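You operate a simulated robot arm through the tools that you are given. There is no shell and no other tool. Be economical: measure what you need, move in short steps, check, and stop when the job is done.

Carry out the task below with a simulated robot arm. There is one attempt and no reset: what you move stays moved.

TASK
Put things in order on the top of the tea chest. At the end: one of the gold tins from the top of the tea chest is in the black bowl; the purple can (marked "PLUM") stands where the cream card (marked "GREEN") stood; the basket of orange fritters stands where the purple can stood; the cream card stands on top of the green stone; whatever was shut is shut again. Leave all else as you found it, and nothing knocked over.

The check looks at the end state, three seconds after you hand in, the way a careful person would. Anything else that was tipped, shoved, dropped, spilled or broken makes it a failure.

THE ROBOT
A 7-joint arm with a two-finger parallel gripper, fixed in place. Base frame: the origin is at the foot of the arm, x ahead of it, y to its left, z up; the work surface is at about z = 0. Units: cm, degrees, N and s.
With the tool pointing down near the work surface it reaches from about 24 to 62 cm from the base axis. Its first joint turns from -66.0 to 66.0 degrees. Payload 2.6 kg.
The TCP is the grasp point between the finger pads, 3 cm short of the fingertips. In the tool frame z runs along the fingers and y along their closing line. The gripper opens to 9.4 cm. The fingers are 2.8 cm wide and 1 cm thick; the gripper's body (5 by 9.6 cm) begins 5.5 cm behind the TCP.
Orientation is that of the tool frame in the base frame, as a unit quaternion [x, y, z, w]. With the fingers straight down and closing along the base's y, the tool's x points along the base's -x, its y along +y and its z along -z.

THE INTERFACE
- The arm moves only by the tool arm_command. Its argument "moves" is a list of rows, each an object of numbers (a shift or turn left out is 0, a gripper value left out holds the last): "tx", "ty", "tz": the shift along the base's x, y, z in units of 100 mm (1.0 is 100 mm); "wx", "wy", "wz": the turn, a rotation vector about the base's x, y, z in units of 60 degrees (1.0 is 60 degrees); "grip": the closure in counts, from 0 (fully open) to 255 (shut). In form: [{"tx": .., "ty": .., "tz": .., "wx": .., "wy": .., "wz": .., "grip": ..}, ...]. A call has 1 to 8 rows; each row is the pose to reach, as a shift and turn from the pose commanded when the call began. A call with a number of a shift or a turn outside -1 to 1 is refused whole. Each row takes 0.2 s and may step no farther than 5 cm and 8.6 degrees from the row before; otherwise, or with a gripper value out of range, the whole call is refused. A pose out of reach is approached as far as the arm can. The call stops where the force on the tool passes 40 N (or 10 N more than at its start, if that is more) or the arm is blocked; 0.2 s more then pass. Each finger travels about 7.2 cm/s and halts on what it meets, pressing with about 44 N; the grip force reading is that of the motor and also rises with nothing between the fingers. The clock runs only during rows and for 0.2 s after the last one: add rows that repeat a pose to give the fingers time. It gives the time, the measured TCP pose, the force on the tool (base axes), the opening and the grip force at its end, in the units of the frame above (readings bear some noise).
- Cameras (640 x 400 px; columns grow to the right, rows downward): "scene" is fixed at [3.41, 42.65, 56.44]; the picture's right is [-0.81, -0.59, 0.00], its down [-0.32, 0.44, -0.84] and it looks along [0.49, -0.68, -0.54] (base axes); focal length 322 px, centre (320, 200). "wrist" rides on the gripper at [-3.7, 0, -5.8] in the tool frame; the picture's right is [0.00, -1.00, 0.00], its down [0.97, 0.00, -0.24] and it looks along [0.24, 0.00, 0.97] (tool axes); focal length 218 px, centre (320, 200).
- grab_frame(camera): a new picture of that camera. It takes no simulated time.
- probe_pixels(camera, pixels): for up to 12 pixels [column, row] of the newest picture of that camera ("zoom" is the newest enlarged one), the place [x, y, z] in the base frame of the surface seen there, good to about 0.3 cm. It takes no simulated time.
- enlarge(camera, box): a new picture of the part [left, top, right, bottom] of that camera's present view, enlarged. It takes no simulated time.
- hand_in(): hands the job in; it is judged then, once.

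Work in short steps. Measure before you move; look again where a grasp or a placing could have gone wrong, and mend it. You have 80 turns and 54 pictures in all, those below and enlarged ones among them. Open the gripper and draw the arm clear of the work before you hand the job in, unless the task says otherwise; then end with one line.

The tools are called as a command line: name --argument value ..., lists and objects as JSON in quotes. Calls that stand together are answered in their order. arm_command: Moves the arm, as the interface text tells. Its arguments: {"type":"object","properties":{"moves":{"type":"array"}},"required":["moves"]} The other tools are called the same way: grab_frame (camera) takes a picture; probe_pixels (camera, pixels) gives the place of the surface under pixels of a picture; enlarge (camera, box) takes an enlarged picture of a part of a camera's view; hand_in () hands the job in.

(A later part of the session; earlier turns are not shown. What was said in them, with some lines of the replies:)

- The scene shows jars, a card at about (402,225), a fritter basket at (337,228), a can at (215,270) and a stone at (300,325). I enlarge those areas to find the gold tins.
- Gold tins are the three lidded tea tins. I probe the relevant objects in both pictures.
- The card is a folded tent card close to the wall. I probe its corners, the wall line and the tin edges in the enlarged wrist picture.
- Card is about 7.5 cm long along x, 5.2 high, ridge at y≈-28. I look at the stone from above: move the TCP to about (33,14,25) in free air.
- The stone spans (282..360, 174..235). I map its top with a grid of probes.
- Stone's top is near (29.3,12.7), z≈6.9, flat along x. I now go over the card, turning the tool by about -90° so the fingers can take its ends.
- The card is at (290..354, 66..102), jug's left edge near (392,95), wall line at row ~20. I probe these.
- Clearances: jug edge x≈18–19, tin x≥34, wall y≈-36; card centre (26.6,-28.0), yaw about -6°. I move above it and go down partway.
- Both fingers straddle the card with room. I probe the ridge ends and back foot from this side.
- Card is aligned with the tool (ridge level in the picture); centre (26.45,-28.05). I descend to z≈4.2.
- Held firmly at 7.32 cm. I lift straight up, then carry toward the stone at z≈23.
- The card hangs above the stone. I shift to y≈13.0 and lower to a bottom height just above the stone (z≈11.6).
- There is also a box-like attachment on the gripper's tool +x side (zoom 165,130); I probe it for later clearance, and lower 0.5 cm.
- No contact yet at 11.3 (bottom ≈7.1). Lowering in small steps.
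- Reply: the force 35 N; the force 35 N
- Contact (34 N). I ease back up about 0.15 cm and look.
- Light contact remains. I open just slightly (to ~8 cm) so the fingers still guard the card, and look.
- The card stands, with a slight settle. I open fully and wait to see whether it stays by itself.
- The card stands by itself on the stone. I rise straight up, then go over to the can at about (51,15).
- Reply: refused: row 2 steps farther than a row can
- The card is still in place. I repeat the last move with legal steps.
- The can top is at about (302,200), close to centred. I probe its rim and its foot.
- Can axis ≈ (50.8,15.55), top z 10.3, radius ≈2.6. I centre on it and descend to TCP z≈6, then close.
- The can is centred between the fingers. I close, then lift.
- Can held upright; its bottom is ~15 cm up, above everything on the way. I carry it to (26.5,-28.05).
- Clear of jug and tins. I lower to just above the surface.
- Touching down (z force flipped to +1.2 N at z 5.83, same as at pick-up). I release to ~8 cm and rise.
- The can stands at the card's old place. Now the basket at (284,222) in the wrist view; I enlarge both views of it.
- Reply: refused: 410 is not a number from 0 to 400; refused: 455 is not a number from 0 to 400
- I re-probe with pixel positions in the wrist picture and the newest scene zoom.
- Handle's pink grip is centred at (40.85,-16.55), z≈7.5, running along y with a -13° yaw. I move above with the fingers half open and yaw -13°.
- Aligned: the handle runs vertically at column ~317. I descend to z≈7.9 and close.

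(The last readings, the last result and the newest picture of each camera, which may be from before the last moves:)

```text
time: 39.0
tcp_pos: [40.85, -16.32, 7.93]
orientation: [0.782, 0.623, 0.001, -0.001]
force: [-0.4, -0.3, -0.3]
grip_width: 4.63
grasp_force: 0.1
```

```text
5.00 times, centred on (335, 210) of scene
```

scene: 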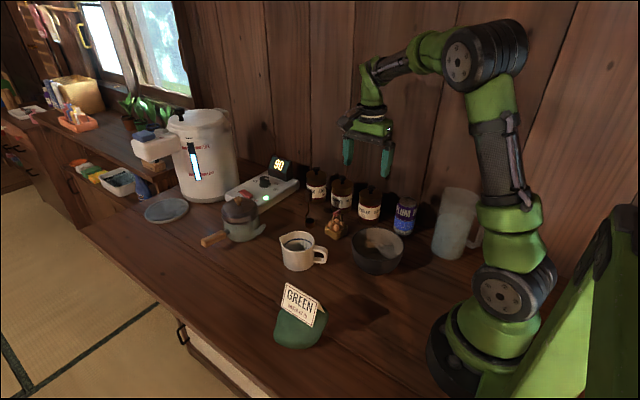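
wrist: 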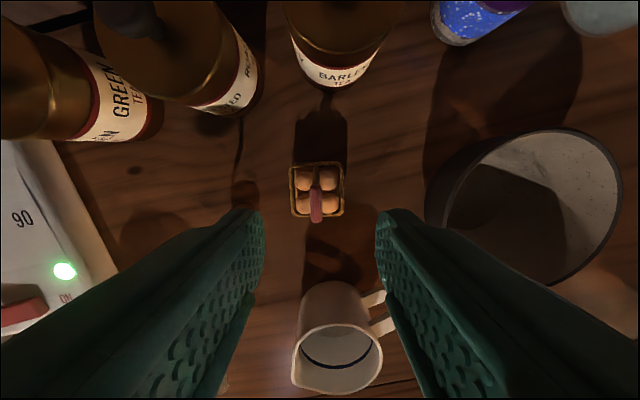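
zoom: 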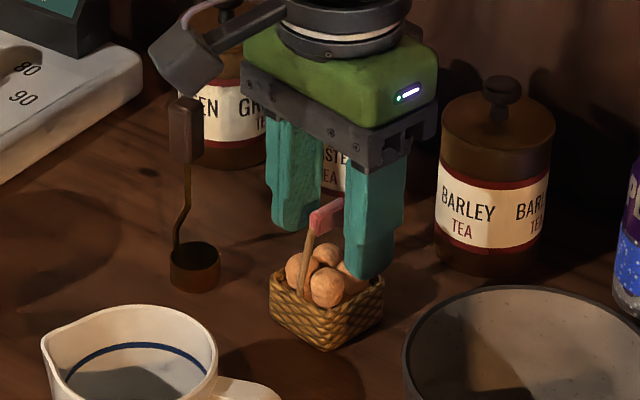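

The handle is between the fingers, tips above the fritters. I close and lift slowly.

arm_command --moves '[{"grip": 255}, {"grip": 255}, {"grip": 255}, {"grip": 255}]'

arm_command --moves '[{"tz": 0.05}, {"tz": 0.15}, {"tz": 0.3}, {"tz": 0.5}, {"tz": 0.5}]'

enlarge --camera "scene" --box '[290, 150, 380, 250]'

```text
time: 40.0
tcp_pos: [40.82, -16.36, 8.08]
orientation: [0.783, 0.622, 0.0, 0.0]
force: [0.2, -0.1, 14.8]
grip_width: 0.68
grasp_force: 40.6
```

```text
time: 41.2
tcp_pos: [40.71, -16.56, 13.0]
orientation: [0.783, 0.622, 0.0, 0.0]
force: [0.5, 0.6, 0.3]
grip_width: 0.68
grasp_force: 41.0
```

```text
4.00 times, centred on (335, 200) of scene
```

zoom: 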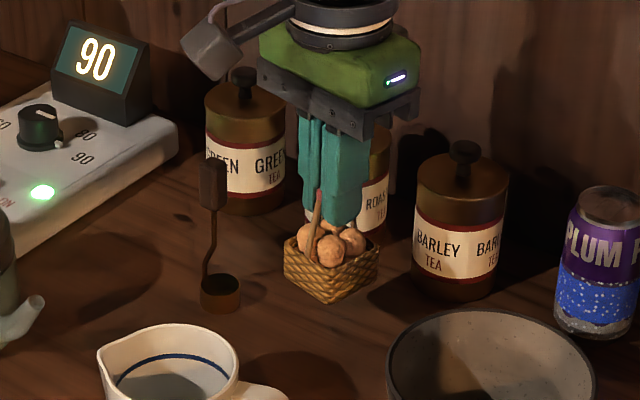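

The basket hangs level with the fritters inside. I raise it and carry it gently toward the can's old place via x≈43.

arm_command --moves '[{"tz": 0.3}, {"tz": 0.6, "ty": 0.1}, {"tz": 0.8, "ty": 0.4}, {"tz": 0.8, "ty": 0.7, "tx": 0.1}, {"tz": 0.8, "ty": 1.0, "tx": 0.2}]'

arm_command --moves '[{"ty": 0.33}, {"ty": 0.66, "tx": 0.05, "wz": 0.1}, {"ty": 1.0, "tx": 0.1, "wz": 0.217}]'

arm_command --moves '[{"ty": 0.3, "tx": 0.1}, {"ty": 0.6, "tx": 0.3}, {"ty": 0.9, "tx": 0.55}, {"ty": 1.0, "tx": 0.7}, {"ty": 1.0, "tx": 0.7}]'

grab_frame --camera "scene"

```text
time: 42.4
tcp_pos: [42.61, -6.58, 20.85]
orientation: [0.782, 0.623, 0.0, 0.0]
force: [0.4, -0.5, -0.9]
grip_width: 0.67
grasp_force: 40.9
```

```text
time: 43.2
tcp_pos: [43.51, 3.47, 20.82]
orientation: [0.706, 0.708, 0.0, 0.0]
force: [1.0, 0.8, -0.5]
grip_width: 0.67
grasp_force: 41.1
```

```text
time: 44.4
tcp_pos: [51.02, 13.32, 20.79]
orientation: [0.707, 0.707, 0.0, 0.0]
force: [-0.9, 0.6, -0.2]
grip_width: 0.67
grasp_force: 41.2
```

```text
16 pictures are left
```

scene: 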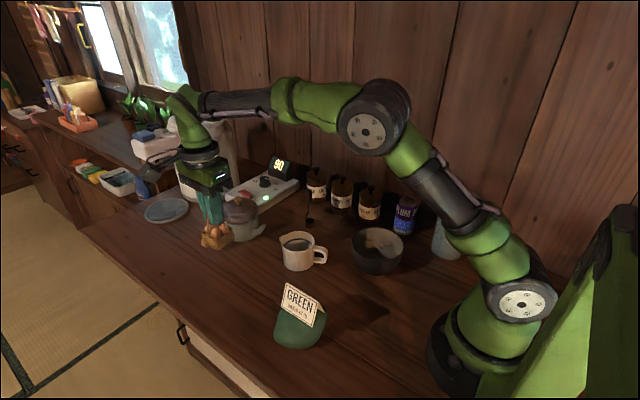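

Basket is nearly over the place. I shift to (50.8,15.7) and lower to ~0.6 cm above the surface.

arm_command --moves '[{"tx": -0.01, "ty": 0.23, "tz": -0.2}, {"tx": -0.01, "ty": 0.23, "tz": -0.6}, {"tx": -0.01, "ty": 0.23, "tz": -1.0}, {"tx": -0.01, "ty": 0.23, "tz": -1.0}]'

arm_command --moves '[{"tz": -0.1}, {"tz": -0.2}, {"tz": -0.22}, {"tz": -0.22}]'

enlarge --camera "scene" --box '[170, 220, 270, 320]'

```text
time: 45.4
tcp_pos: [51.03, 15.67, 10.81]
orientation: [0.707, 0.707, 0.0, 0.0]
force: [0.2, -0.3, 0.7]
grip_width: 0.66
grasp_force: 40.9
```

```text
time: 46.4
tcp_pos: [50.78, 15.77, 8.63]
orientation: [0.706, 0.708, 0.001, 0.0]
force: [-0.8, 0.3, -0.9]
grip_width: 0.67
grasp_force: 41.2
```

```text
4.00 times, centred on (220, 270) of scene
```

zoom: 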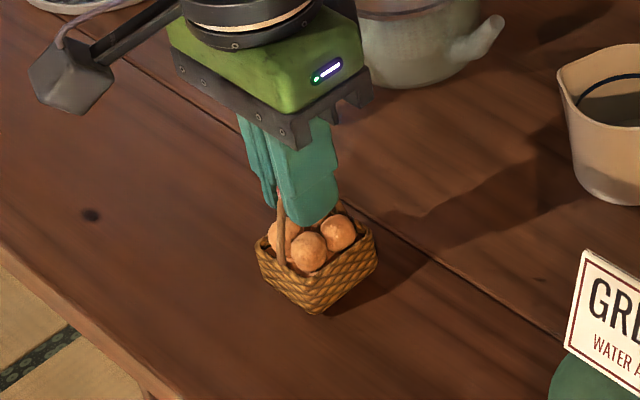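

Level, about 0.6 cm above the surface. I lower in small steps until contact.

arm_command --moves '[{"tz": -0.02}, {"tz": -0.04}, {"tz": -0.04}]'

arm_command --moves '[{"tz": -0.01}, {"tz": -0.015}]'

```text
time: 47.2
tcp_pos: [50.85, 15.66, 8.14]
orientation: [0.707, 0.707, 0.0, 0.0]
force: [-0.1, -0.4, -0.5]
grip_width: 0.68
grasp_force: 40.8
```

```text
time: 47.8
tcp_pos: [50.87, 15.73, 8.04]
orientation: [0.707, 0.708, -0.001, 0.0]
force: [-0.8, 0.0, 2.3]
grip_width: 0.7
grasp_force: 40.7
```

Contact (2.3 N). I open to 4.6 cm and rise.

arm_command --moves '[{"tz": -0.005, "grip": 255}, {"tz": -0.005, "grip": 130}, {"tz": -0.005, "grip": 130}, {"tz": -0.005, "grip": 130}, {"tz": -0.005, "grip": 130}]'

arm_command --moves '[{"tz": 0.1}, {"tz": 0.4}, {"tz": 0.8}, {"tz": 1.0}]'

arm_command --moves '[{"tz": 0.4}, {"tz": 0.5, "tx": -0.3, "ty": -0.2}, {"tz": 0.5, "tx": -0.5, "ty": -0.6}, {"tz": 0.5, "tx": -0.6, "ty": -1.0, "grip": 0}]'

grab_frame --camera "scene"

```text
time: 49.0
tcp_pos: [50.76, 15.76, 8.08]
orientation: [0.707, 0.707, -0.001, 0.0]
force: [0.5, -0.5, 0.5]
grip_width: 4.61
grasp_force: 0.0
```

```text
time: 50.0
tcp_pos: [51.0, 15.88, 17.84]
orientation: [0.707, 0.708, 0.001, 0.0]
force: [-0.2, -0.5, 0.2]
grip_width: 4.6
grasp_force: 0.0
```

```text
time: 51.0
tcp_pos: [44.85, 5.77, 23.08]
orientation: [0.706, 0.708, 0.0, 0.0]
force: [1.0, 0.0, -0.4]
grip_width: 9.38
grasp_force: 0.0
```

```text
14 pictures are left
```

scene: 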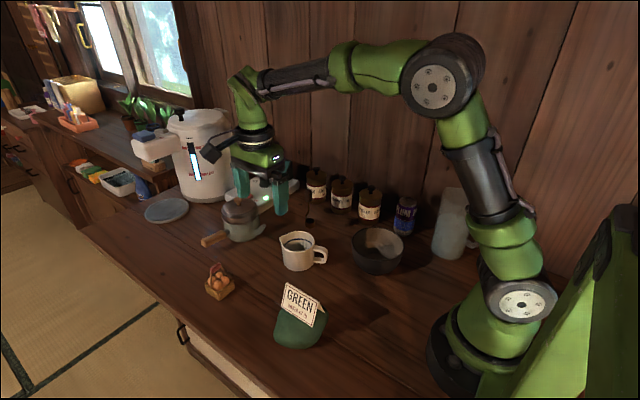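

Basket stands at the can's old place. Now I go to view the nearest tin (barley) and the bowl from above.

arm_command --moves '[{"ty": -0.4, "tx": -0.1}, {"ty": -0.8, "tx": -0.2}, {"ty": -1.0, "tx": -0.3}]'

arm_command --moves '[{"ty": -0.4, "tx": -0.1}, {"ty": -0.8, "tx": -0.2}, {"ty": -1.0, "tx": -0.3}]'

arm_command --moves '[{"ty": -0.4, "tx": -0.1}, {"ty": -0.7, "tx": -0.18}, {"ty": -0.7, "tx": -0.18}]'

grab_frame --camera "wrist"

```text
time: 51.8
tcp_pos: [41.73, -4.17, 22.94]
orientation: [0.708, 0.706, 0.0, 0.0]
force: [0.0, 0.3, -0.8]
grip_width: 9.4
grasp_force: 0.0
```

```text
time: 52.6
tcp_pos: [38.78, -14.28, 23.04]
orientation: [0.707, 0.708, -0.001, 0.0]
force: [-1.1, 0.0, 0.2]
grip_width: 9.42
grasp_force: 0.0
```

```text
time: 53.4
tcp_pos: [37.1, -21.37, 23.2]
orientation: [0.706, 0.708, 0.0, 0.0]
force: [0.2, 0.2, -0.1]
grip_width: 9.41
grasp_force: 0.1
```

```text
13 pictures are left
```

wrist: 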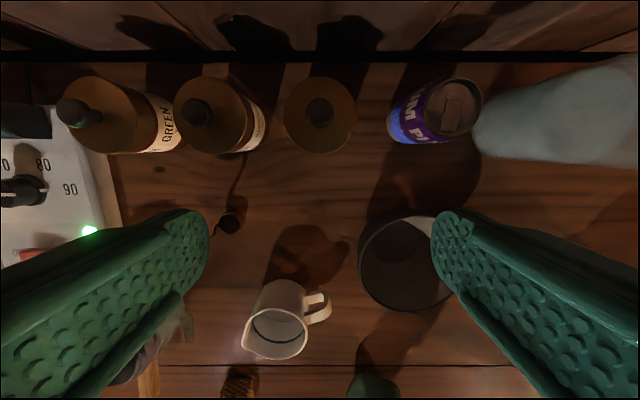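

The barley tin's lid spans (284..356, 78..153); I probe it, its neighbours, and the bowl.

probe_pixels --camera "wrist" --pixels '[[287, 116], [353, 116], [320, 81], [320, 151], [320, 110], [256, 120], [240, 150], [389, 125], [362, 260], [400, 222], [395, 265], [405, 308]]'

probe_pixels --camera "scene" --pixels '[[351, 250], [403, 248], [378, 229], [374, 274], [375, 262], [365, 258], [388, 255], [374, 250], [369, 198], [369, 216], [368, 206], [378, 235]]'

enlarge --camera "scene" --box '[330, 170, 430, 290]'

```text
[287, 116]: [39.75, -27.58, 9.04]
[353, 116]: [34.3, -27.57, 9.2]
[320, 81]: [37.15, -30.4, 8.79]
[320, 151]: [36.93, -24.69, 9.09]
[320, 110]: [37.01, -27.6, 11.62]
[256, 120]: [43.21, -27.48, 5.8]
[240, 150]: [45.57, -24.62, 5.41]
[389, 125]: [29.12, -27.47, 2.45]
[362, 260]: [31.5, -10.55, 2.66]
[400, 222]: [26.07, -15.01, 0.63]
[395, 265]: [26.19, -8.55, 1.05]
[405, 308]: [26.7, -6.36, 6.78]
```

```text
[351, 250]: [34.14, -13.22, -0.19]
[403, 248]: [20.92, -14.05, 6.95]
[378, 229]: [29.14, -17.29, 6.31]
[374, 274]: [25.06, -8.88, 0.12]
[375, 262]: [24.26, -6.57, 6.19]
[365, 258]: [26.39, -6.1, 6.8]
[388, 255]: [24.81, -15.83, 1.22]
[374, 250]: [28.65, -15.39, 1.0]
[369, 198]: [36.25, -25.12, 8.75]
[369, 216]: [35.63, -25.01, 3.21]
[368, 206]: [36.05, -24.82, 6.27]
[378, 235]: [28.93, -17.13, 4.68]
```

```text
3.33 times, centred on (380, 230) of scene
```

zoom: 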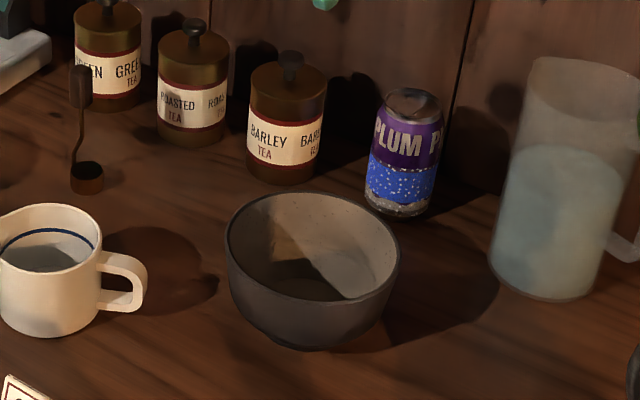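

Tin axis (37.03,-27.55), radius 2.8, knob top 11.6; bowl centre (26.7,-12.3), floor ≈0.6. I set the opening to 8 cm, move over the tin and go down.

arm_command --moves '[{"ty": -0.3, "grip": 38}, {"ty": -0.62, "tz": -0.2}, {"ty": -0.62, "tz": -0.5}, {"ty": -0.62, "tz": -0.7}, {"ty": -0.62, "tz": -0.7}]'

grab_frame --camera "wrist"

```text
time: 54.6
tcp_pos: [36.83, -27.68, 16.17]
orientation: [0.707, 0.707, -0.001, 0.0]
force: [0.0, 0.1, 0.3]
grip_width: 8.04
grasp_force: 0.1
```

```text
11 pictures are left
```

wrist: 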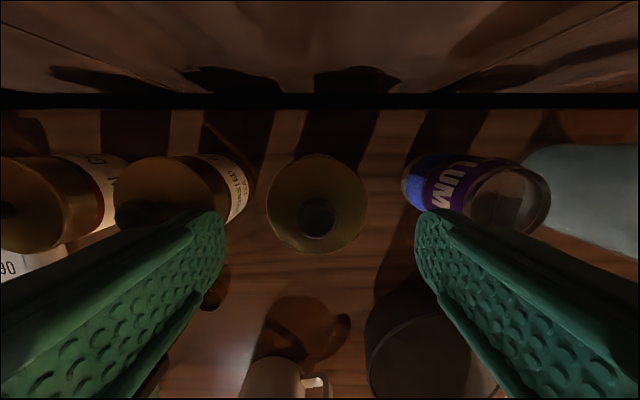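

Centred, neighbours clear. I descend to z≈6.8 and close.

arm_command --moves '[{"tx": 0.01, "tz": -0.3}, {"tx": 0.01, "tz": -0.6}, {"tx": 0.01, "tz": -0.8}, {"tx": 0.01, "tz": -0.93}, {"tx": 0.01, "tz": -0.93}]'

arm_command --moves '[{"grip": 150}, {"grip": 150}, {"grip": 150}, {"grip": 150}]'

arm_command --moves '[{"tz": 0.1}, {"tz": 0.4}, {"tz": 0.8}, {"tz": 0.8}]'

enlarge --camera "scene" --box '[300, 130, 430, 270]'

```text
time: 55.8
tcp_pos: [37.03, -27.58, 6.88]
orientation: [0.707, 0.707, 0.0, 0.001]
force: [-0.2, 0.0, -0.9]
grip_width: 8.03
grasp_force: 0.0
```

```text
time: 56.8
tcp_pos: [36.99, -27.48, 6.75]
orientation: [0.708, 0.707, 0.0, 0.0]
force: [-0.1, -0.2, 0.7]
grip_width: 6.22
grasp_force: 44.4
```

```text
time: 57.8
tcp_pos: [36.97, -27.45, 14.88]
orientation: [0.706, 0.708, 0.0, -0.001]
force: [0.5, 0.5, -0.4]
grip_width: 6.25
grasp_force: 43.8
```

```text
2.86 times, centred on (365, 200) of scene
```

zoom: 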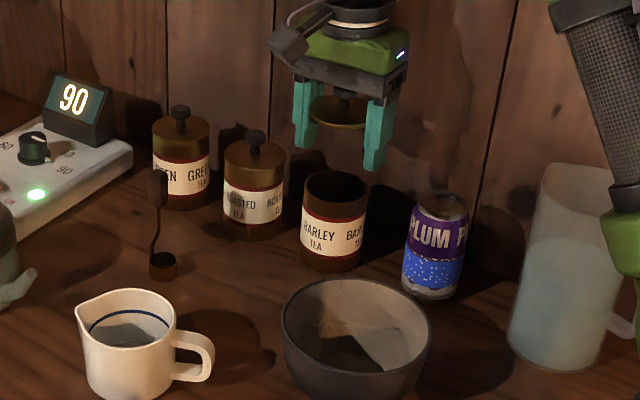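

The lid came off with the fingers; the tin body stayed. I put the lid straight back first, then will handle it by its knob: lower along the same line.

arm_command --moves '[{"tz": -0.3}, {"tz": -0.6}, {"tz": -0.72}, {"tz": -0.76}, {"tz": -0.78}]'

arm_command --moves '[{"tz": -0.02}, {"tz": -0.02}]'

enlarge --camera "scene" --box '[320, 150, 420, 240]'

```text
time: 58.3
tcp_pos: [37.19, -27.6, 11.55]
orientation: [0.708, 0.707, 0.001, 0.004]
force: [-0.1, -1.1, 3.9]
grip_width: 6.23
grasp_force: 43.9
stopped in row 2: the force on the tool passed its limit (the readings are from after the stop); the commanded pose is now the measured one
```

```text
time: 59.1
tcp_pos: [37.25, -27.59, 11.44]
orientation: [0.709, 0.705, 0.002, 0.004]
force: [-1.1, 1.7, 5.1]
grip_width: 6.26
grasp_force: 43.4
stopped in row 2: the force on the tool passed its limit (the readings are from after the stop); the commanded pose is now the measured one
```

```text
4.44 times, centred on (370, 195) of scene
```

zoom: 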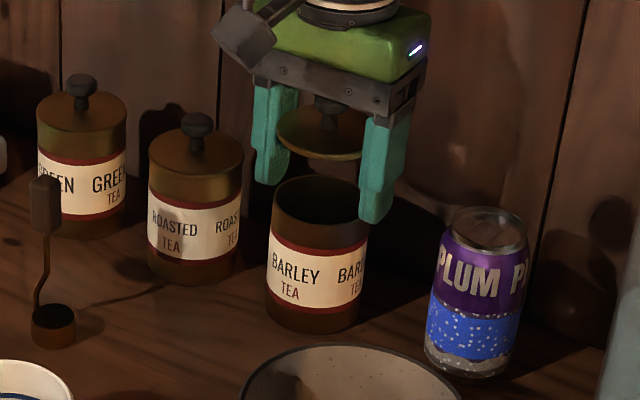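

The closed fingers (6.2 cm) can't straddle the tin rim again, so they stopped on it gently at tip height 8.5. The can is narrower (5.2 cm) and tall, so I can rest the lid on it for a moment to regrip by the knob. I rise and probe the lid and tin.

arm_command --moves '[{"tz": 0.1}, {"tz": 0.3}, {"tz": 0.5}, {"tz": 0.5}]'

enlarge --camera "scene" --box '[320, 130, 420, 240]'

probe_pixels --camera "scene" --pixels '[[369, 205], [360, 207], [374, 199], [380, 206], [369, 217], [405, 200], [403, 203], [407, 197], [352, 205], [386, 210]]'

```text
time: 60.1
tcp_pos: [37.21, -27.67, 16.47]
orientation: [0.709, 0.705, 0.002, 0.004]
force: [-0.3, 0.5, -0.1]
grip_width: 6.25
grasp_force: 44.0
```

```text
3.64 times, centred on (370, 185) of scene
```

zoom: 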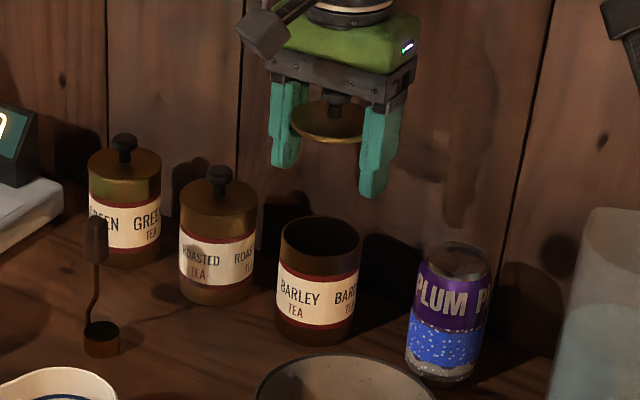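

```text
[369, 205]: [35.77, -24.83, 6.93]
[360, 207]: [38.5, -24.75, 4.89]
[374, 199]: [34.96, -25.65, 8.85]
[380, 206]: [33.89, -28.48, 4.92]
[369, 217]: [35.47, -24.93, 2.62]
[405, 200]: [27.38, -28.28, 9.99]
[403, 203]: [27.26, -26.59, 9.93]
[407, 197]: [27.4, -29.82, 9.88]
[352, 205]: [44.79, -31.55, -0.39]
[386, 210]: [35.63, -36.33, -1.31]
```

Lid is level in the grip. I probe lid and can top in this enlarged view for heights.

probe_pixels --camera "zoom" --pixels '[[318, 139], [335, 141], [305, 132], [330, 120], [338, 98], [320, 230], [300, 255], [425, 250], [455, 270], [487, 252], [450, 243], [455, 262]]'

grab_frame --camera "wrist"

probe_pixels --camera "wrist" --pixels '[[500, 195], [470, 195], [530, 200], [500, 180], [500, 220]]'

```text
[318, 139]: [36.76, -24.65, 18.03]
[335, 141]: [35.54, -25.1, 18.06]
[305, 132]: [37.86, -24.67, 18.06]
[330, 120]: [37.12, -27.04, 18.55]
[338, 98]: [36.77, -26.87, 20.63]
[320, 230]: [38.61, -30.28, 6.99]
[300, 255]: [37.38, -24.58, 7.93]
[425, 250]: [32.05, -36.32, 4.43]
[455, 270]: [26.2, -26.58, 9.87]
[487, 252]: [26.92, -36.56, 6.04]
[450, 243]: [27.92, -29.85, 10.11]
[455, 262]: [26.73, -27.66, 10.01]
```

```text
7 pictures are left
```

wrist: 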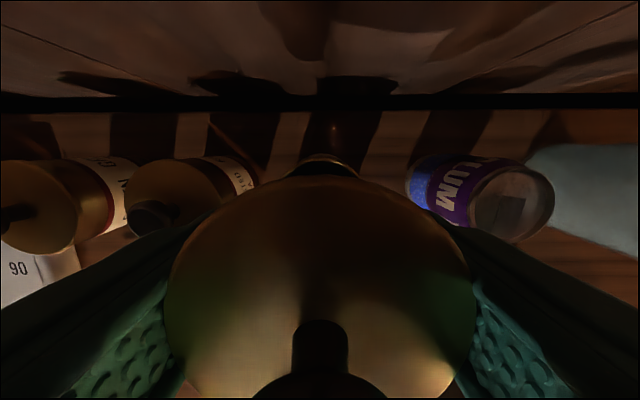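

```text
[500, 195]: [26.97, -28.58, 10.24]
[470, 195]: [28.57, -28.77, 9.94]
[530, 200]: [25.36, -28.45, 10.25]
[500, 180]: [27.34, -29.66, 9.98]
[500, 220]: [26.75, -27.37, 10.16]
```

Lid bottom ≈ TCP+1.5; can axis ≈ (26.36,-28.0), top 10.2. I carry the lid over the can and lower with small steps.

arm_command --moves '[{"tx": -0.4}, {"tx": -0.8, "ty": -0.03}, {"tx": -1.0, "ty": -0.03}]'

arm_command --moves '[{"tx": -0.085}, {"tx": -0.085, "tz": -0.2}, {"tx": -0.085, "tz": -0.38}, {"tx": -0.085, "tz": -0.38}]'

enlarge --camera "scene" --box '[350, 140, 450, 240]'

```text
time: 60.9
tcp_pos: [27.26, -28.02, 16.62]
orientation: [0.709, 0.705, 0.001, 0.005]
force: [-0.2, 0.5, 0.5]
grip_width: 6.23
grasp_force: 43.9
```

```text
time: 61.9
tcp_pos: [26.21, -28.03, 12.69]
orientation: [0.709, 0.705, 0.003, 0.005]
force: [0.3, 0.2, -0.9]
grip_width: 6.23
grasp_force: 44.0
```

```text
4.00 times, centred on (400, 190) of scene
```

zoom: 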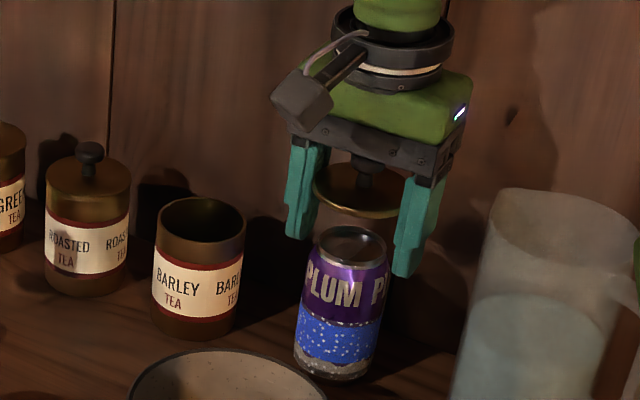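

The fingers straddle the can evenly. I lower in small steps until the lid touches the can.

arm_command --moves '[{"tx": 0.01, "tz": -0.1}, {"tx": 0.01, "tz": -0.2}, {"tx": 0.01, "tz": -0.28}, {"tx": 0.01, "tz": -0.32}, {"tx": 0.01, "tz": -0.32}]'

arm_command --moves '[{"tz": -0.02}, {"tz": -0.04}, {"tz": -0.04}]'

```text
time: 63.1
tcp_pos: [26.45, -27.89, 9.51]
orientation: [0.708, 0.706, 0.003, 0.005]
force: [-0.2, -0.4, -1.2]
grip_width: 6.22
grasp_force: 43.5
```

```text
time: 63.9
tcp_pos: [26.45, -27.9, 9.14]
orientation: [0.709, 0.705, 0.002, 0.007]
force: [-4.7, 4.8, 26.4]
grip_width: 6.27
grasp_force: 44.1
```

Contact at z≈9.15. I ease 0.1 cm up and release.

arm_command --moves '[{"tz": 0.008, "grip": 150}, {"tz": 0.008, "grip": 150}]'

arm_command --moves '[{"grip": 38}, {"grip": 38}, {"grip": 38}, {"grip": 38}]'

arm_command --moves '[{"tz": 0.2}, {"tz": 0.5}, {"tz": 0.8}, {"tz": 0.9}, {"tz": 0.9}]'

enlarge --camera "scene" --box '[340, 140, 460, 240]'

```text
time: 64.5
tcp_pos: [26.4, -27.91, 9.14]
orientation: [0.709, 0.705, 0.002, 0.005]
force: [-0.5, 0.4, 22.0]
grip_width: 6.23
grasp_force: 43.3
```

```text
time: 65.5
tcp_pos: [26.41, -27.96, 9.05]
orientation: [0.709, 0.705, 0.002, 0.004]
force: [-0.3, 0.1, 0.5]
grip_width: 7.97
grasp_force: 0.1
```

```text
time: 66.7
tcp_pos: [26.45, -27.98, 18.14]
orientation: [0.709, 0.705, 0.001, 0.004]
force: [0.2, -0.2, 0.7]
grip_width: 8.01
grasp_force: 0.0
```

```text
4.00 times, centred on (400, 190) of scene
```

zoom: 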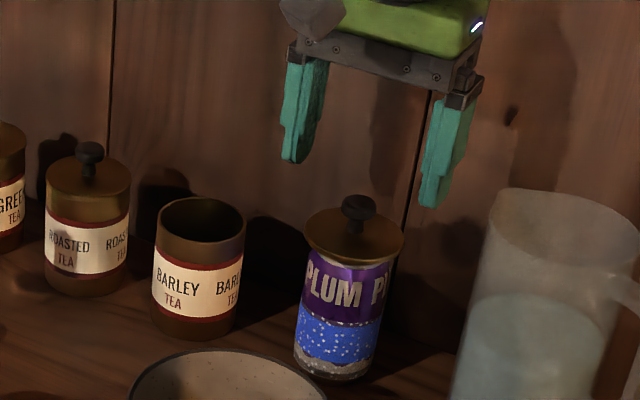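

The lid rests neatly on the can. Now the open tin body: I go over it at (37.0,-27.5), squaring the tool, and descend with 8 cm opening to z≈7.2.

arm_command --moves '[{"tx": 0.4, "wx": 0.004, "wy": 0.008}, {"tx": 0.8, "ty": 0.04, "wx": 0.004, "wy": 0.008}, {"tx": 1.0, "ty": 0.04, "wx": 0.004, "wy": 0.008}]'

arm_command --moves '[{"tx": 0.055, "tz": -0.2}, {"tx": 0.055, "tz": -0.5}, {"tx": 0.055, "tz": -0.8}, {"tx": 0.055, "tz": -1.0}, {"tx": 0.055, "tz": -1.0}]'

```text
time: 67.5
tcp_pos: [36.21, -27.47, 18.19]
orientation: [0.709, 0.705, 0.001, 0.0]
force: [0.1, 0.2, 0.0]
grip_width: 7.98
grasp_force: 0.0
```

```text
time: 68.7
tcp_pos: [36.87, -27.44, 8.07]
orientation: [0.71, 0.704, 0.002, 0.0]
force: [0.5, -0.2, -1.0]
grip_width: 7.97
grasp_force: 0.1
```

No contact around the tin. I finish the descent and close on the body, then lift.

arm_command --moves '[{"tx": 0.01, "tz": -0.05}, {"tx": 0.01, "tz": -0.09}, {"tx": 0.01, "tz": -0.09, "grip": 150}, {"tx": 0.01, "tz": -0.09, "grip": 150}, {"tx": 0.01, "tz": -0.09, "grip": 150}, {"tx": 0.01, "tz": -0.09, "grip": 150}]'

arm_command --moves '[{"tz": 0.1}, {"tz": 0.4}, {"tz": 0.8}, {"tz": 1.0}, {"tz": 1.0}]'

enlarge --camera "scene" --box '[310, 120, 450, 280]'

```text
time: 70.1
tcp_pos: [36.99, -27.43, 7.35]
orientation: [0.709, 0.705, 0.001, 0.001]
force: [1.8, -0.5, 1.3]
grip_width: 6.15
grasp_force: 44.2
```

```text
time: 71.3
tcp_pos: [37.16, -27.55, 17.34]
orientation: [0.709, 0.705, 0.001, 0.0]
force: [0.5, -0.2, -3.3]
grip_width: 6.15
grasp_force: 43.3
```

```text
2.50 times, centred on (380, 200) of scene
```

zoom: 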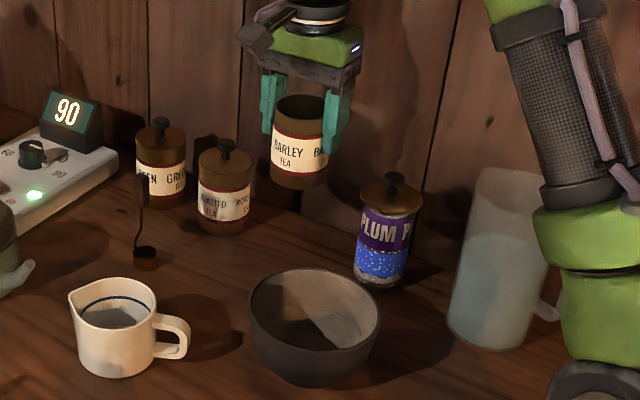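

Tin body held upright; can with lid undisturbed. I go to the bowl centre (26.7,-12.3), moving +y first.

arm_command --moves '[{"tz": 0.1, "ty": 0.3}, {"tz": 0.1, "ty": 0.65, "tx": -0.1}, {"tz": 0.1, "ty": 1.0, "tx": -0.3}]'

arm_command --moves '[{"ty": 0.25, "tx": -0.3}, {"ty": 0.52, "tx": -0.55}, {"ty": 0.52, "tx": -0.74}, {"ty": 0.52, "tx": -0.74}]'

arm_command --moves '[{"tz": -0.3}, {"tz": -0.6}, {"tz": -0.85}, {"tz": -0.95}, {"tz": -0.95}]'

```text
time: 72.1
tcp_pos: [34.02, -17.58, 18.15]
orientation: [0.709, 0.705, 0.0, 0.001]
force: [0.2, 0.2, -3.6]
grip_width: 6.14
grasp_force: 44.5
```

```text
time: 73.1
tcp_pos: [26.71, -12.41, 18.1]
orientation: [0.709, 0.705, 0.0, 0.0]
force: [0.1, 0.8, -3.1]
grip_width: 6.12
grasp_force: 44.3
```

```text
time: 74.3
tcp_pos: [26.6, -12.35, 8.82]
orientation: [0.709, 0.705, -0.001, -0.001]
force: [-0.5, 0.3, -3.7]
grip_width: 6.11
grasp_force: 43.4
```

Bottom ≈1.5 cm, floor ≈0.6. Small steps down.

arm_command --moves '[{"tz": -0.03}, {"tz": -0.06}, {"tz": -0.06}]'

arm_command --moves '[{"tz": -0.015}, {"tz": -0.03}, {"tz": -0.03}]'

```text
time: 75.1
tcp_pos: [26.66, -12.32, 8.11]
orientation: [0.709, 0.705, 0.001, -0.002]
force: [0.3, 0.2, -3.4]
grip_width: 6.14
grasp_force: 44.0
```

```text
time: 75.9
tcp_pos: [26.7, -12.36, 7.84]
orientation: [0.71, 0.704, 0.001, 0.0]
force: [-10.3, 5.5, 34.4]
grip_width: 6.16
grasp_force: 43.9
```

Contact with the bowl floor (34 N). I ease up a little and open slightly (7.3 cm) so the fingers stay clear of the bowl wall, then rise.

arm_command --moves '[{"tz": 0.01, "grip": 150}, {"tz": 0.015, "grip": 150}]'

arm_command --moves '[{"grip": 57}, {"grip": 57}, {"grip": 57}, {"grip": 57}]'

arm_command --moves '[{"tz": 0.15}, {"tz": 0.5}, {"tz": 0.9}, {"tz": 1.0}, {"tz": 1.0}]'

grab_frame --camera "wrist"

```text
time: 76.5
tcp_pos: [26.38, -12.32, 7.93]
orientation: [0.709, 0.705, 0.0, -0.001]
force: [0.4, 0.4, -2.7]
grip_width: 6.16
grasp_force: 44.3
```

```text
time: 77.5
tcp_pos: [26.62, -12.39, 8.1]
orientation: [0.709, 0.705, 0.0, 0.0]
force: [-2.5, 0.6, 0.0]
grip_width: 7.08
grasp_force: 0.0
```

```text
time: 78.7
tcp_pos: [26.59, -12.3, 17.94]
orientation: [0.709, 0.705, 0.0, 0.0]
force: [-0.5, -0.9, 0.0]
grip_width: 7.31
grasp_force: 0.1
```

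```text
3 pictures are left
```

wrist: 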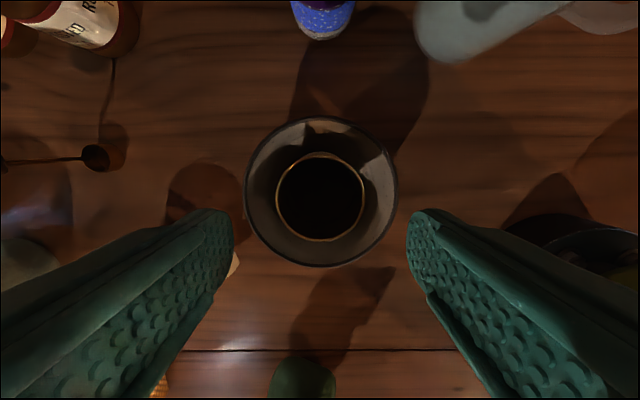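

The tin stands in the bowl. I probe its rim (cols 276–365, rows 152–241) to get the axis and height for the lid.

probe_pixels --camera "wrist" --pixels '[[277, 196], [364, 196], [320, 154], [320, 240], [290, 165], [350, 165], [290, 228], [350, 228], [320, 119], [320, 265], [247, 190], [396, 190]]'

```text
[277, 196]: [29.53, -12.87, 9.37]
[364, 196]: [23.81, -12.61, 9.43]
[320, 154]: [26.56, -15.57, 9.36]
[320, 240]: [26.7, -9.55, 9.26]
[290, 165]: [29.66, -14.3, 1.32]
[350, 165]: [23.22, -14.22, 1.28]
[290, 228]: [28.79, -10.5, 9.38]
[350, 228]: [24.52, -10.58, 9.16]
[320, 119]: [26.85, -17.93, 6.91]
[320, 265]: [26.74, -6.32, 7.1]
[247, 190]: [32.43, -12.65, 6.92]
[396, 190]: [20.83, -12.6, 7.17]
```

Tin rim is level at z≈9.35, axis (26.65,-12.6). Now I go above the lid's knob on the can.

arm_command --moves '[{"tz": 0.3, "grip": 57}, {"tz": 0.3, "ty": -0.35}, {"tz": 0.3, "ty": -0.7}, {"tz": 0.3, "ty": -1.0}]'

arm_command --moves '[{"ty": -0.3, "tx": -0.02}, {"ty": -0.57, "tx": -0.02, "tz": -0.1}, {"ty": -0.57, "tx": -0.02, "tz": -0.1}]'

grab_frame --camera "wrist"

```text
time: 79.7
tcp_pos: [26.73, -22.27, 21.16]
orientation: [0.709, 0.705, 0.0, 0.0]
force: [-0.4, -0.2, 0.2]
grip_width: 7.3
grasp_force: 0.2
```

```text
time: 80.5
tcp_pos: [26.24, -27.89, 20.13]
orientation: [0.709, 0.705, 0.0, 0.001]
force: [-0.7, 0.3, -0.4]
grip_width: 7.28
grasp_force: 0.0
```

```text
2 pictures are left
```

wrist: 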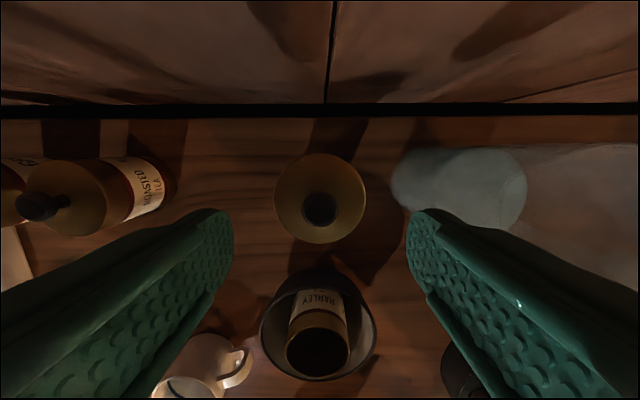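

probe_pixels --camera "wrist" --pixels '[[277, 199], [363, 199], [320, 156], [320, 241], [319, 210], [304, 210], [335, 210], [319, 224], [319, 197], [290, 225], [350, 170]]'

```text
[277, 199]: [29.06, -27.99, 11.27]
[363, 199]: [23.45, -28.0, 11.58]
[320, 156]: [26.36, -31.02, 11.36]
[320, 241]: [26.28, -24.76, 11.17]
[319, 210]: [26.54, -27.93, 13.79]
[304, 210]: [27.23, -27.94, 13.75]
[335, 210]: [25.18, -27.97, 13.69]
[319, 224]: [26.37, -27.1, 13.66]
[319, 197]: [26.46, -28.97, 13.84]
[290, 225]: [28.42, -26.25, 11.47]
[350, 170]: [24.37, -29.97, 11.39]
```

Knob axis (26.3,-27.95), top 13.8, lid top ≈11.35. I descend to z≈14.8 (tips 11.8), close on the knob and lift.

arm_command --moves '[{"tx": 0.005, "tz": -0.25}, {"tx": 0.005, "tz": -0.45}, {"tx": 0.005, "tz": -0.535}, {"tx": 0.005, "tz": -0.535}]'

arm_command --moves '[{"grip": 255}, {"grip": 255}, {"grip": 255}, {"grip": 255}, {"grip": 255}]'

arm_command --moves '[{"tz": 0.05}, {"tz": 0.15}, {"tz": 0.4}, {"tz": 0.7}, {"tz": 0.7}]'

```text
time: 81.5
tcp_pos: [26.48, -28.05, 14.82]
orientation: [0.709, 0.706, 0.0, 0.0]
force: [-0.5, 0.5, -0.1]
grip_width: 7.3
grasp_force: 0.1
```

```text
time: 82.7
tcp_pos: [26.37, -28.02, 14.8]
orientation: [0.709, 0.705, 0.001, -0.001]
force: [-0.3, 0.1, 0.3]
grip_width: 1.84
grasp_force: 44.0
```

```text
time: 83.9
tcp_pos: [26.44, -28.0, 21.57]
orientation: [0.708, 0.706, 0.001, -0.001]
force: [0.5, -0.9, -0.2]
grip_width: 1.84
grasp_force: 44.0
```

Lid held by the knob (1.84 cm). I carry it to above the tin at (26.65,-12.65).

arm_command --moves '[{"ty": 0.3}, {"ty": 0.65}, {"ty": 1.0, "tx": 0.025}]'

arm_command --moves '[{"ty": 0.3}, {"ty": 0.535}, {"ty": 0.535}, {"ty": 0.535, "tz": -0.3}, {"ty": 0.535, "tz": -0.6}, {"ty": 0.535, "tz": -0.68}, {"ty": 0.535, "tz": -0.68}]'

```text
time: 84.7
tcp_pos: [26.89, -17.9, 21.51]
orientation: [0.709, 0.705, 0.0, 0.0]
force: [0.8, 0.0, -0.2]
grip_width: 1.82
grasp_force: 43.8
```

```text
time: 86.3
tcp_pos: [26.73, -12.5, 14.81]
orientation: [0.709, 0.705, 0.001, 0.0]
force: [0.3, -0.8, -1.1]
grip_width: 1.83
grasp_force: 44.2
```

Averaged readings put the lid axis at (26.7,-12.6), matching the tin. I lower in small steps, expecting seating near z≈13.2.

arm_command --moves '[{"tz": -0.05}, {"tz": -0.1}, {"tz": -0.12}, {"tz": -0.12}]'

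arm_command --moves '[{"tz": -0.02}, {"tz": -0.03}, {"tz": -0.03}]'

```text
time: 87.3
tcp_pos: [26.6, -12.73, 13.68]
orientation: [0.709, 0.705, 0.001, 0.0]
force: [0.6, -0.1, 0.4]
grip_width: 1.83
grasp_force: 44.0
```

```text
time: 88.1
tcp_pos: [26.72, -12.59, 13.36]
orientation: [0.709, 0.705, 0.001, -0.001]
force: [-0.6, 0.3, 0.4]
grip_width: 1.84
grasp_force: 43.8
```

arm_command --moves '[{"tz": -0.01}, {"tz": -0.02}, {"tz": -0.02}]'

```text
time: 88.9
tcp_pos: [26.6, -12.66, 13.17]
orientation: [0.709, 0.706, 0.0, -0.001]
force: [-0.3, 0.2, -0.7]
grip_width: 1.82
grasp_force: 43.8
```

No contact yet at 13.17; continuing in small steps.

arm_command --moves '[{"tz": -0.01}, {"tz": -0.02}, {"tz": -0.02}]'

arm_command --moves '[{"tz": -0.01}, {"tz": -0.015}, {"tz": -0.015}]'

```text
time: 89.7
tcp_pos: [26.74, -12.55, 13.11]
orientation: [0.71, 0.704, 0.001, 0.0]
force: [-4.4, 2.7, 16.2]
grip_width: 1.82
grasp_force: 43.7
```

```text
time: 90.3
tcp_pos: [26.7, -12.71, 13.0]
orientation: [0.709, 0.705, 0.002, 0.001]
force: [-2.5, 0.9, 6.9]
grip_width: 1.83
grasp_force: 43.7
stopped in row 2: the force on the tool passed its limit (the readings are from after the stop); the commanded pose is now the measured one
```

Seated at z≈13.05 as predicted. I release the knob a little, rise, and look.

arm_command --moves '[{"tz": 0.005, "grip": 150}, {"tz": 0.005, "grip": 150}, {"tz": 0.005, "grip": 150}]'

arm_command --moves '[{"tz": 0.1}, {"tz": 0.4}, {"tz": 0.8}, {"tz": 0.9}, {"tz": 0.9}]'

enlarge --camera "scene" --box '[310, 170, 440, 290]'

```text
time: 91.1
tcp_pos: [26.8, -12.78, 13.15]
orientation: [0.71, 0.705, 0.002, 0.002]
force: [0.2, 0.6, 0.0]
grip_width: 3.86
grasp_force: 0.1
```

```text
time: 92.3
tcp_pos: [26.6, -12.64, 21.99]
orientation: [0.71, 0.705, 0.002, 0.002]
force: [-0.4, -0.1, 0.3]
grip_width: 3.87
grasp_force: 0.0
```

```text
3.33 times, centred on (375, 230) of scene
```

zoom: 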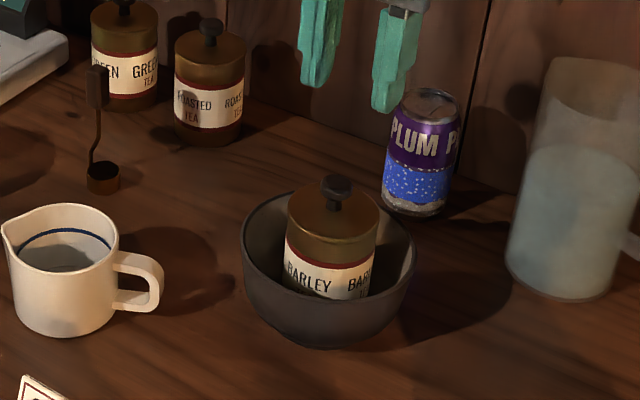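

The lid sits properly on the tin, in the bowl. I open fully, draw the arm up and away, and take the last picture.

arm_command --moves '[{"tz": 0.4, "grip": 0}, {"tz": 0.8}, {"tz": 1.0, "tx": 0.3}, {"tz": 1.0, "tx": 0.7}, {"tz": 1.0, "tx": 1.0}]'

grab_frame --camera "scene"

probe_pixels --camera "scene" --pixels '[[300, 300], [289, 290], [316, 322], [219, 270], [222, 289], [378, 230], [405, 205]]'

```text
time: 93.5
tcp_pos: [36.85, -12.62, 31.96]
orientation: [0.71, 0.704, 0.002, 0.002]
force: [-0.2, 0.0, 0.6]
grip_width: 9.4
grasp_force: 0.0
```

```text
0 pictures are left
```

scene: 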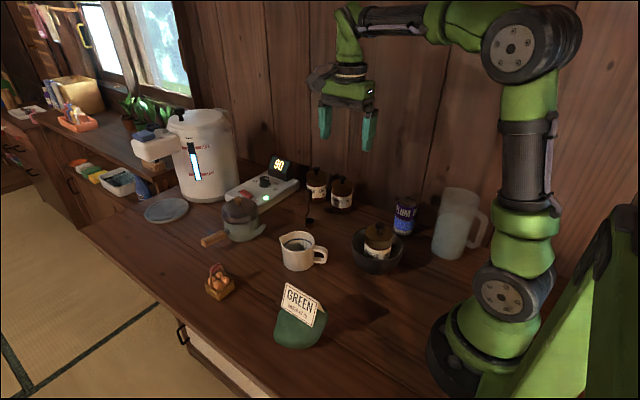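

```text
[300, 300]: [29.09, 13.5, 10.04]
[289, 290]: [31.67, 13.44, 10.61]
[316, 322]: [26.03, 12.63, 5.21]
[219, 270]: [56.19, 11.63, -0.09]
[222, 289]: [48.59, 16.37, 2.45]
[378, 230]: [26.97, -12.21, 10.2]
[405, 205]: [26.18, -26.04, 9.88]
```

The last picture shows everything in its place: card on the stone, basket where the can was, can where the card was, and the lidded tin in the bowl. The arm is clear with the gripper open, so I hand in.

hand_in

```text
The job is handed in.
```

I handed the job in: the barley tin is in the black bowl with its lid back on, after the lid came off in the gripper and rested briefly on the purple can. The can stands where the card was, the basket stands where the can was, the card stands on the green stone, and nothing was knocked over.
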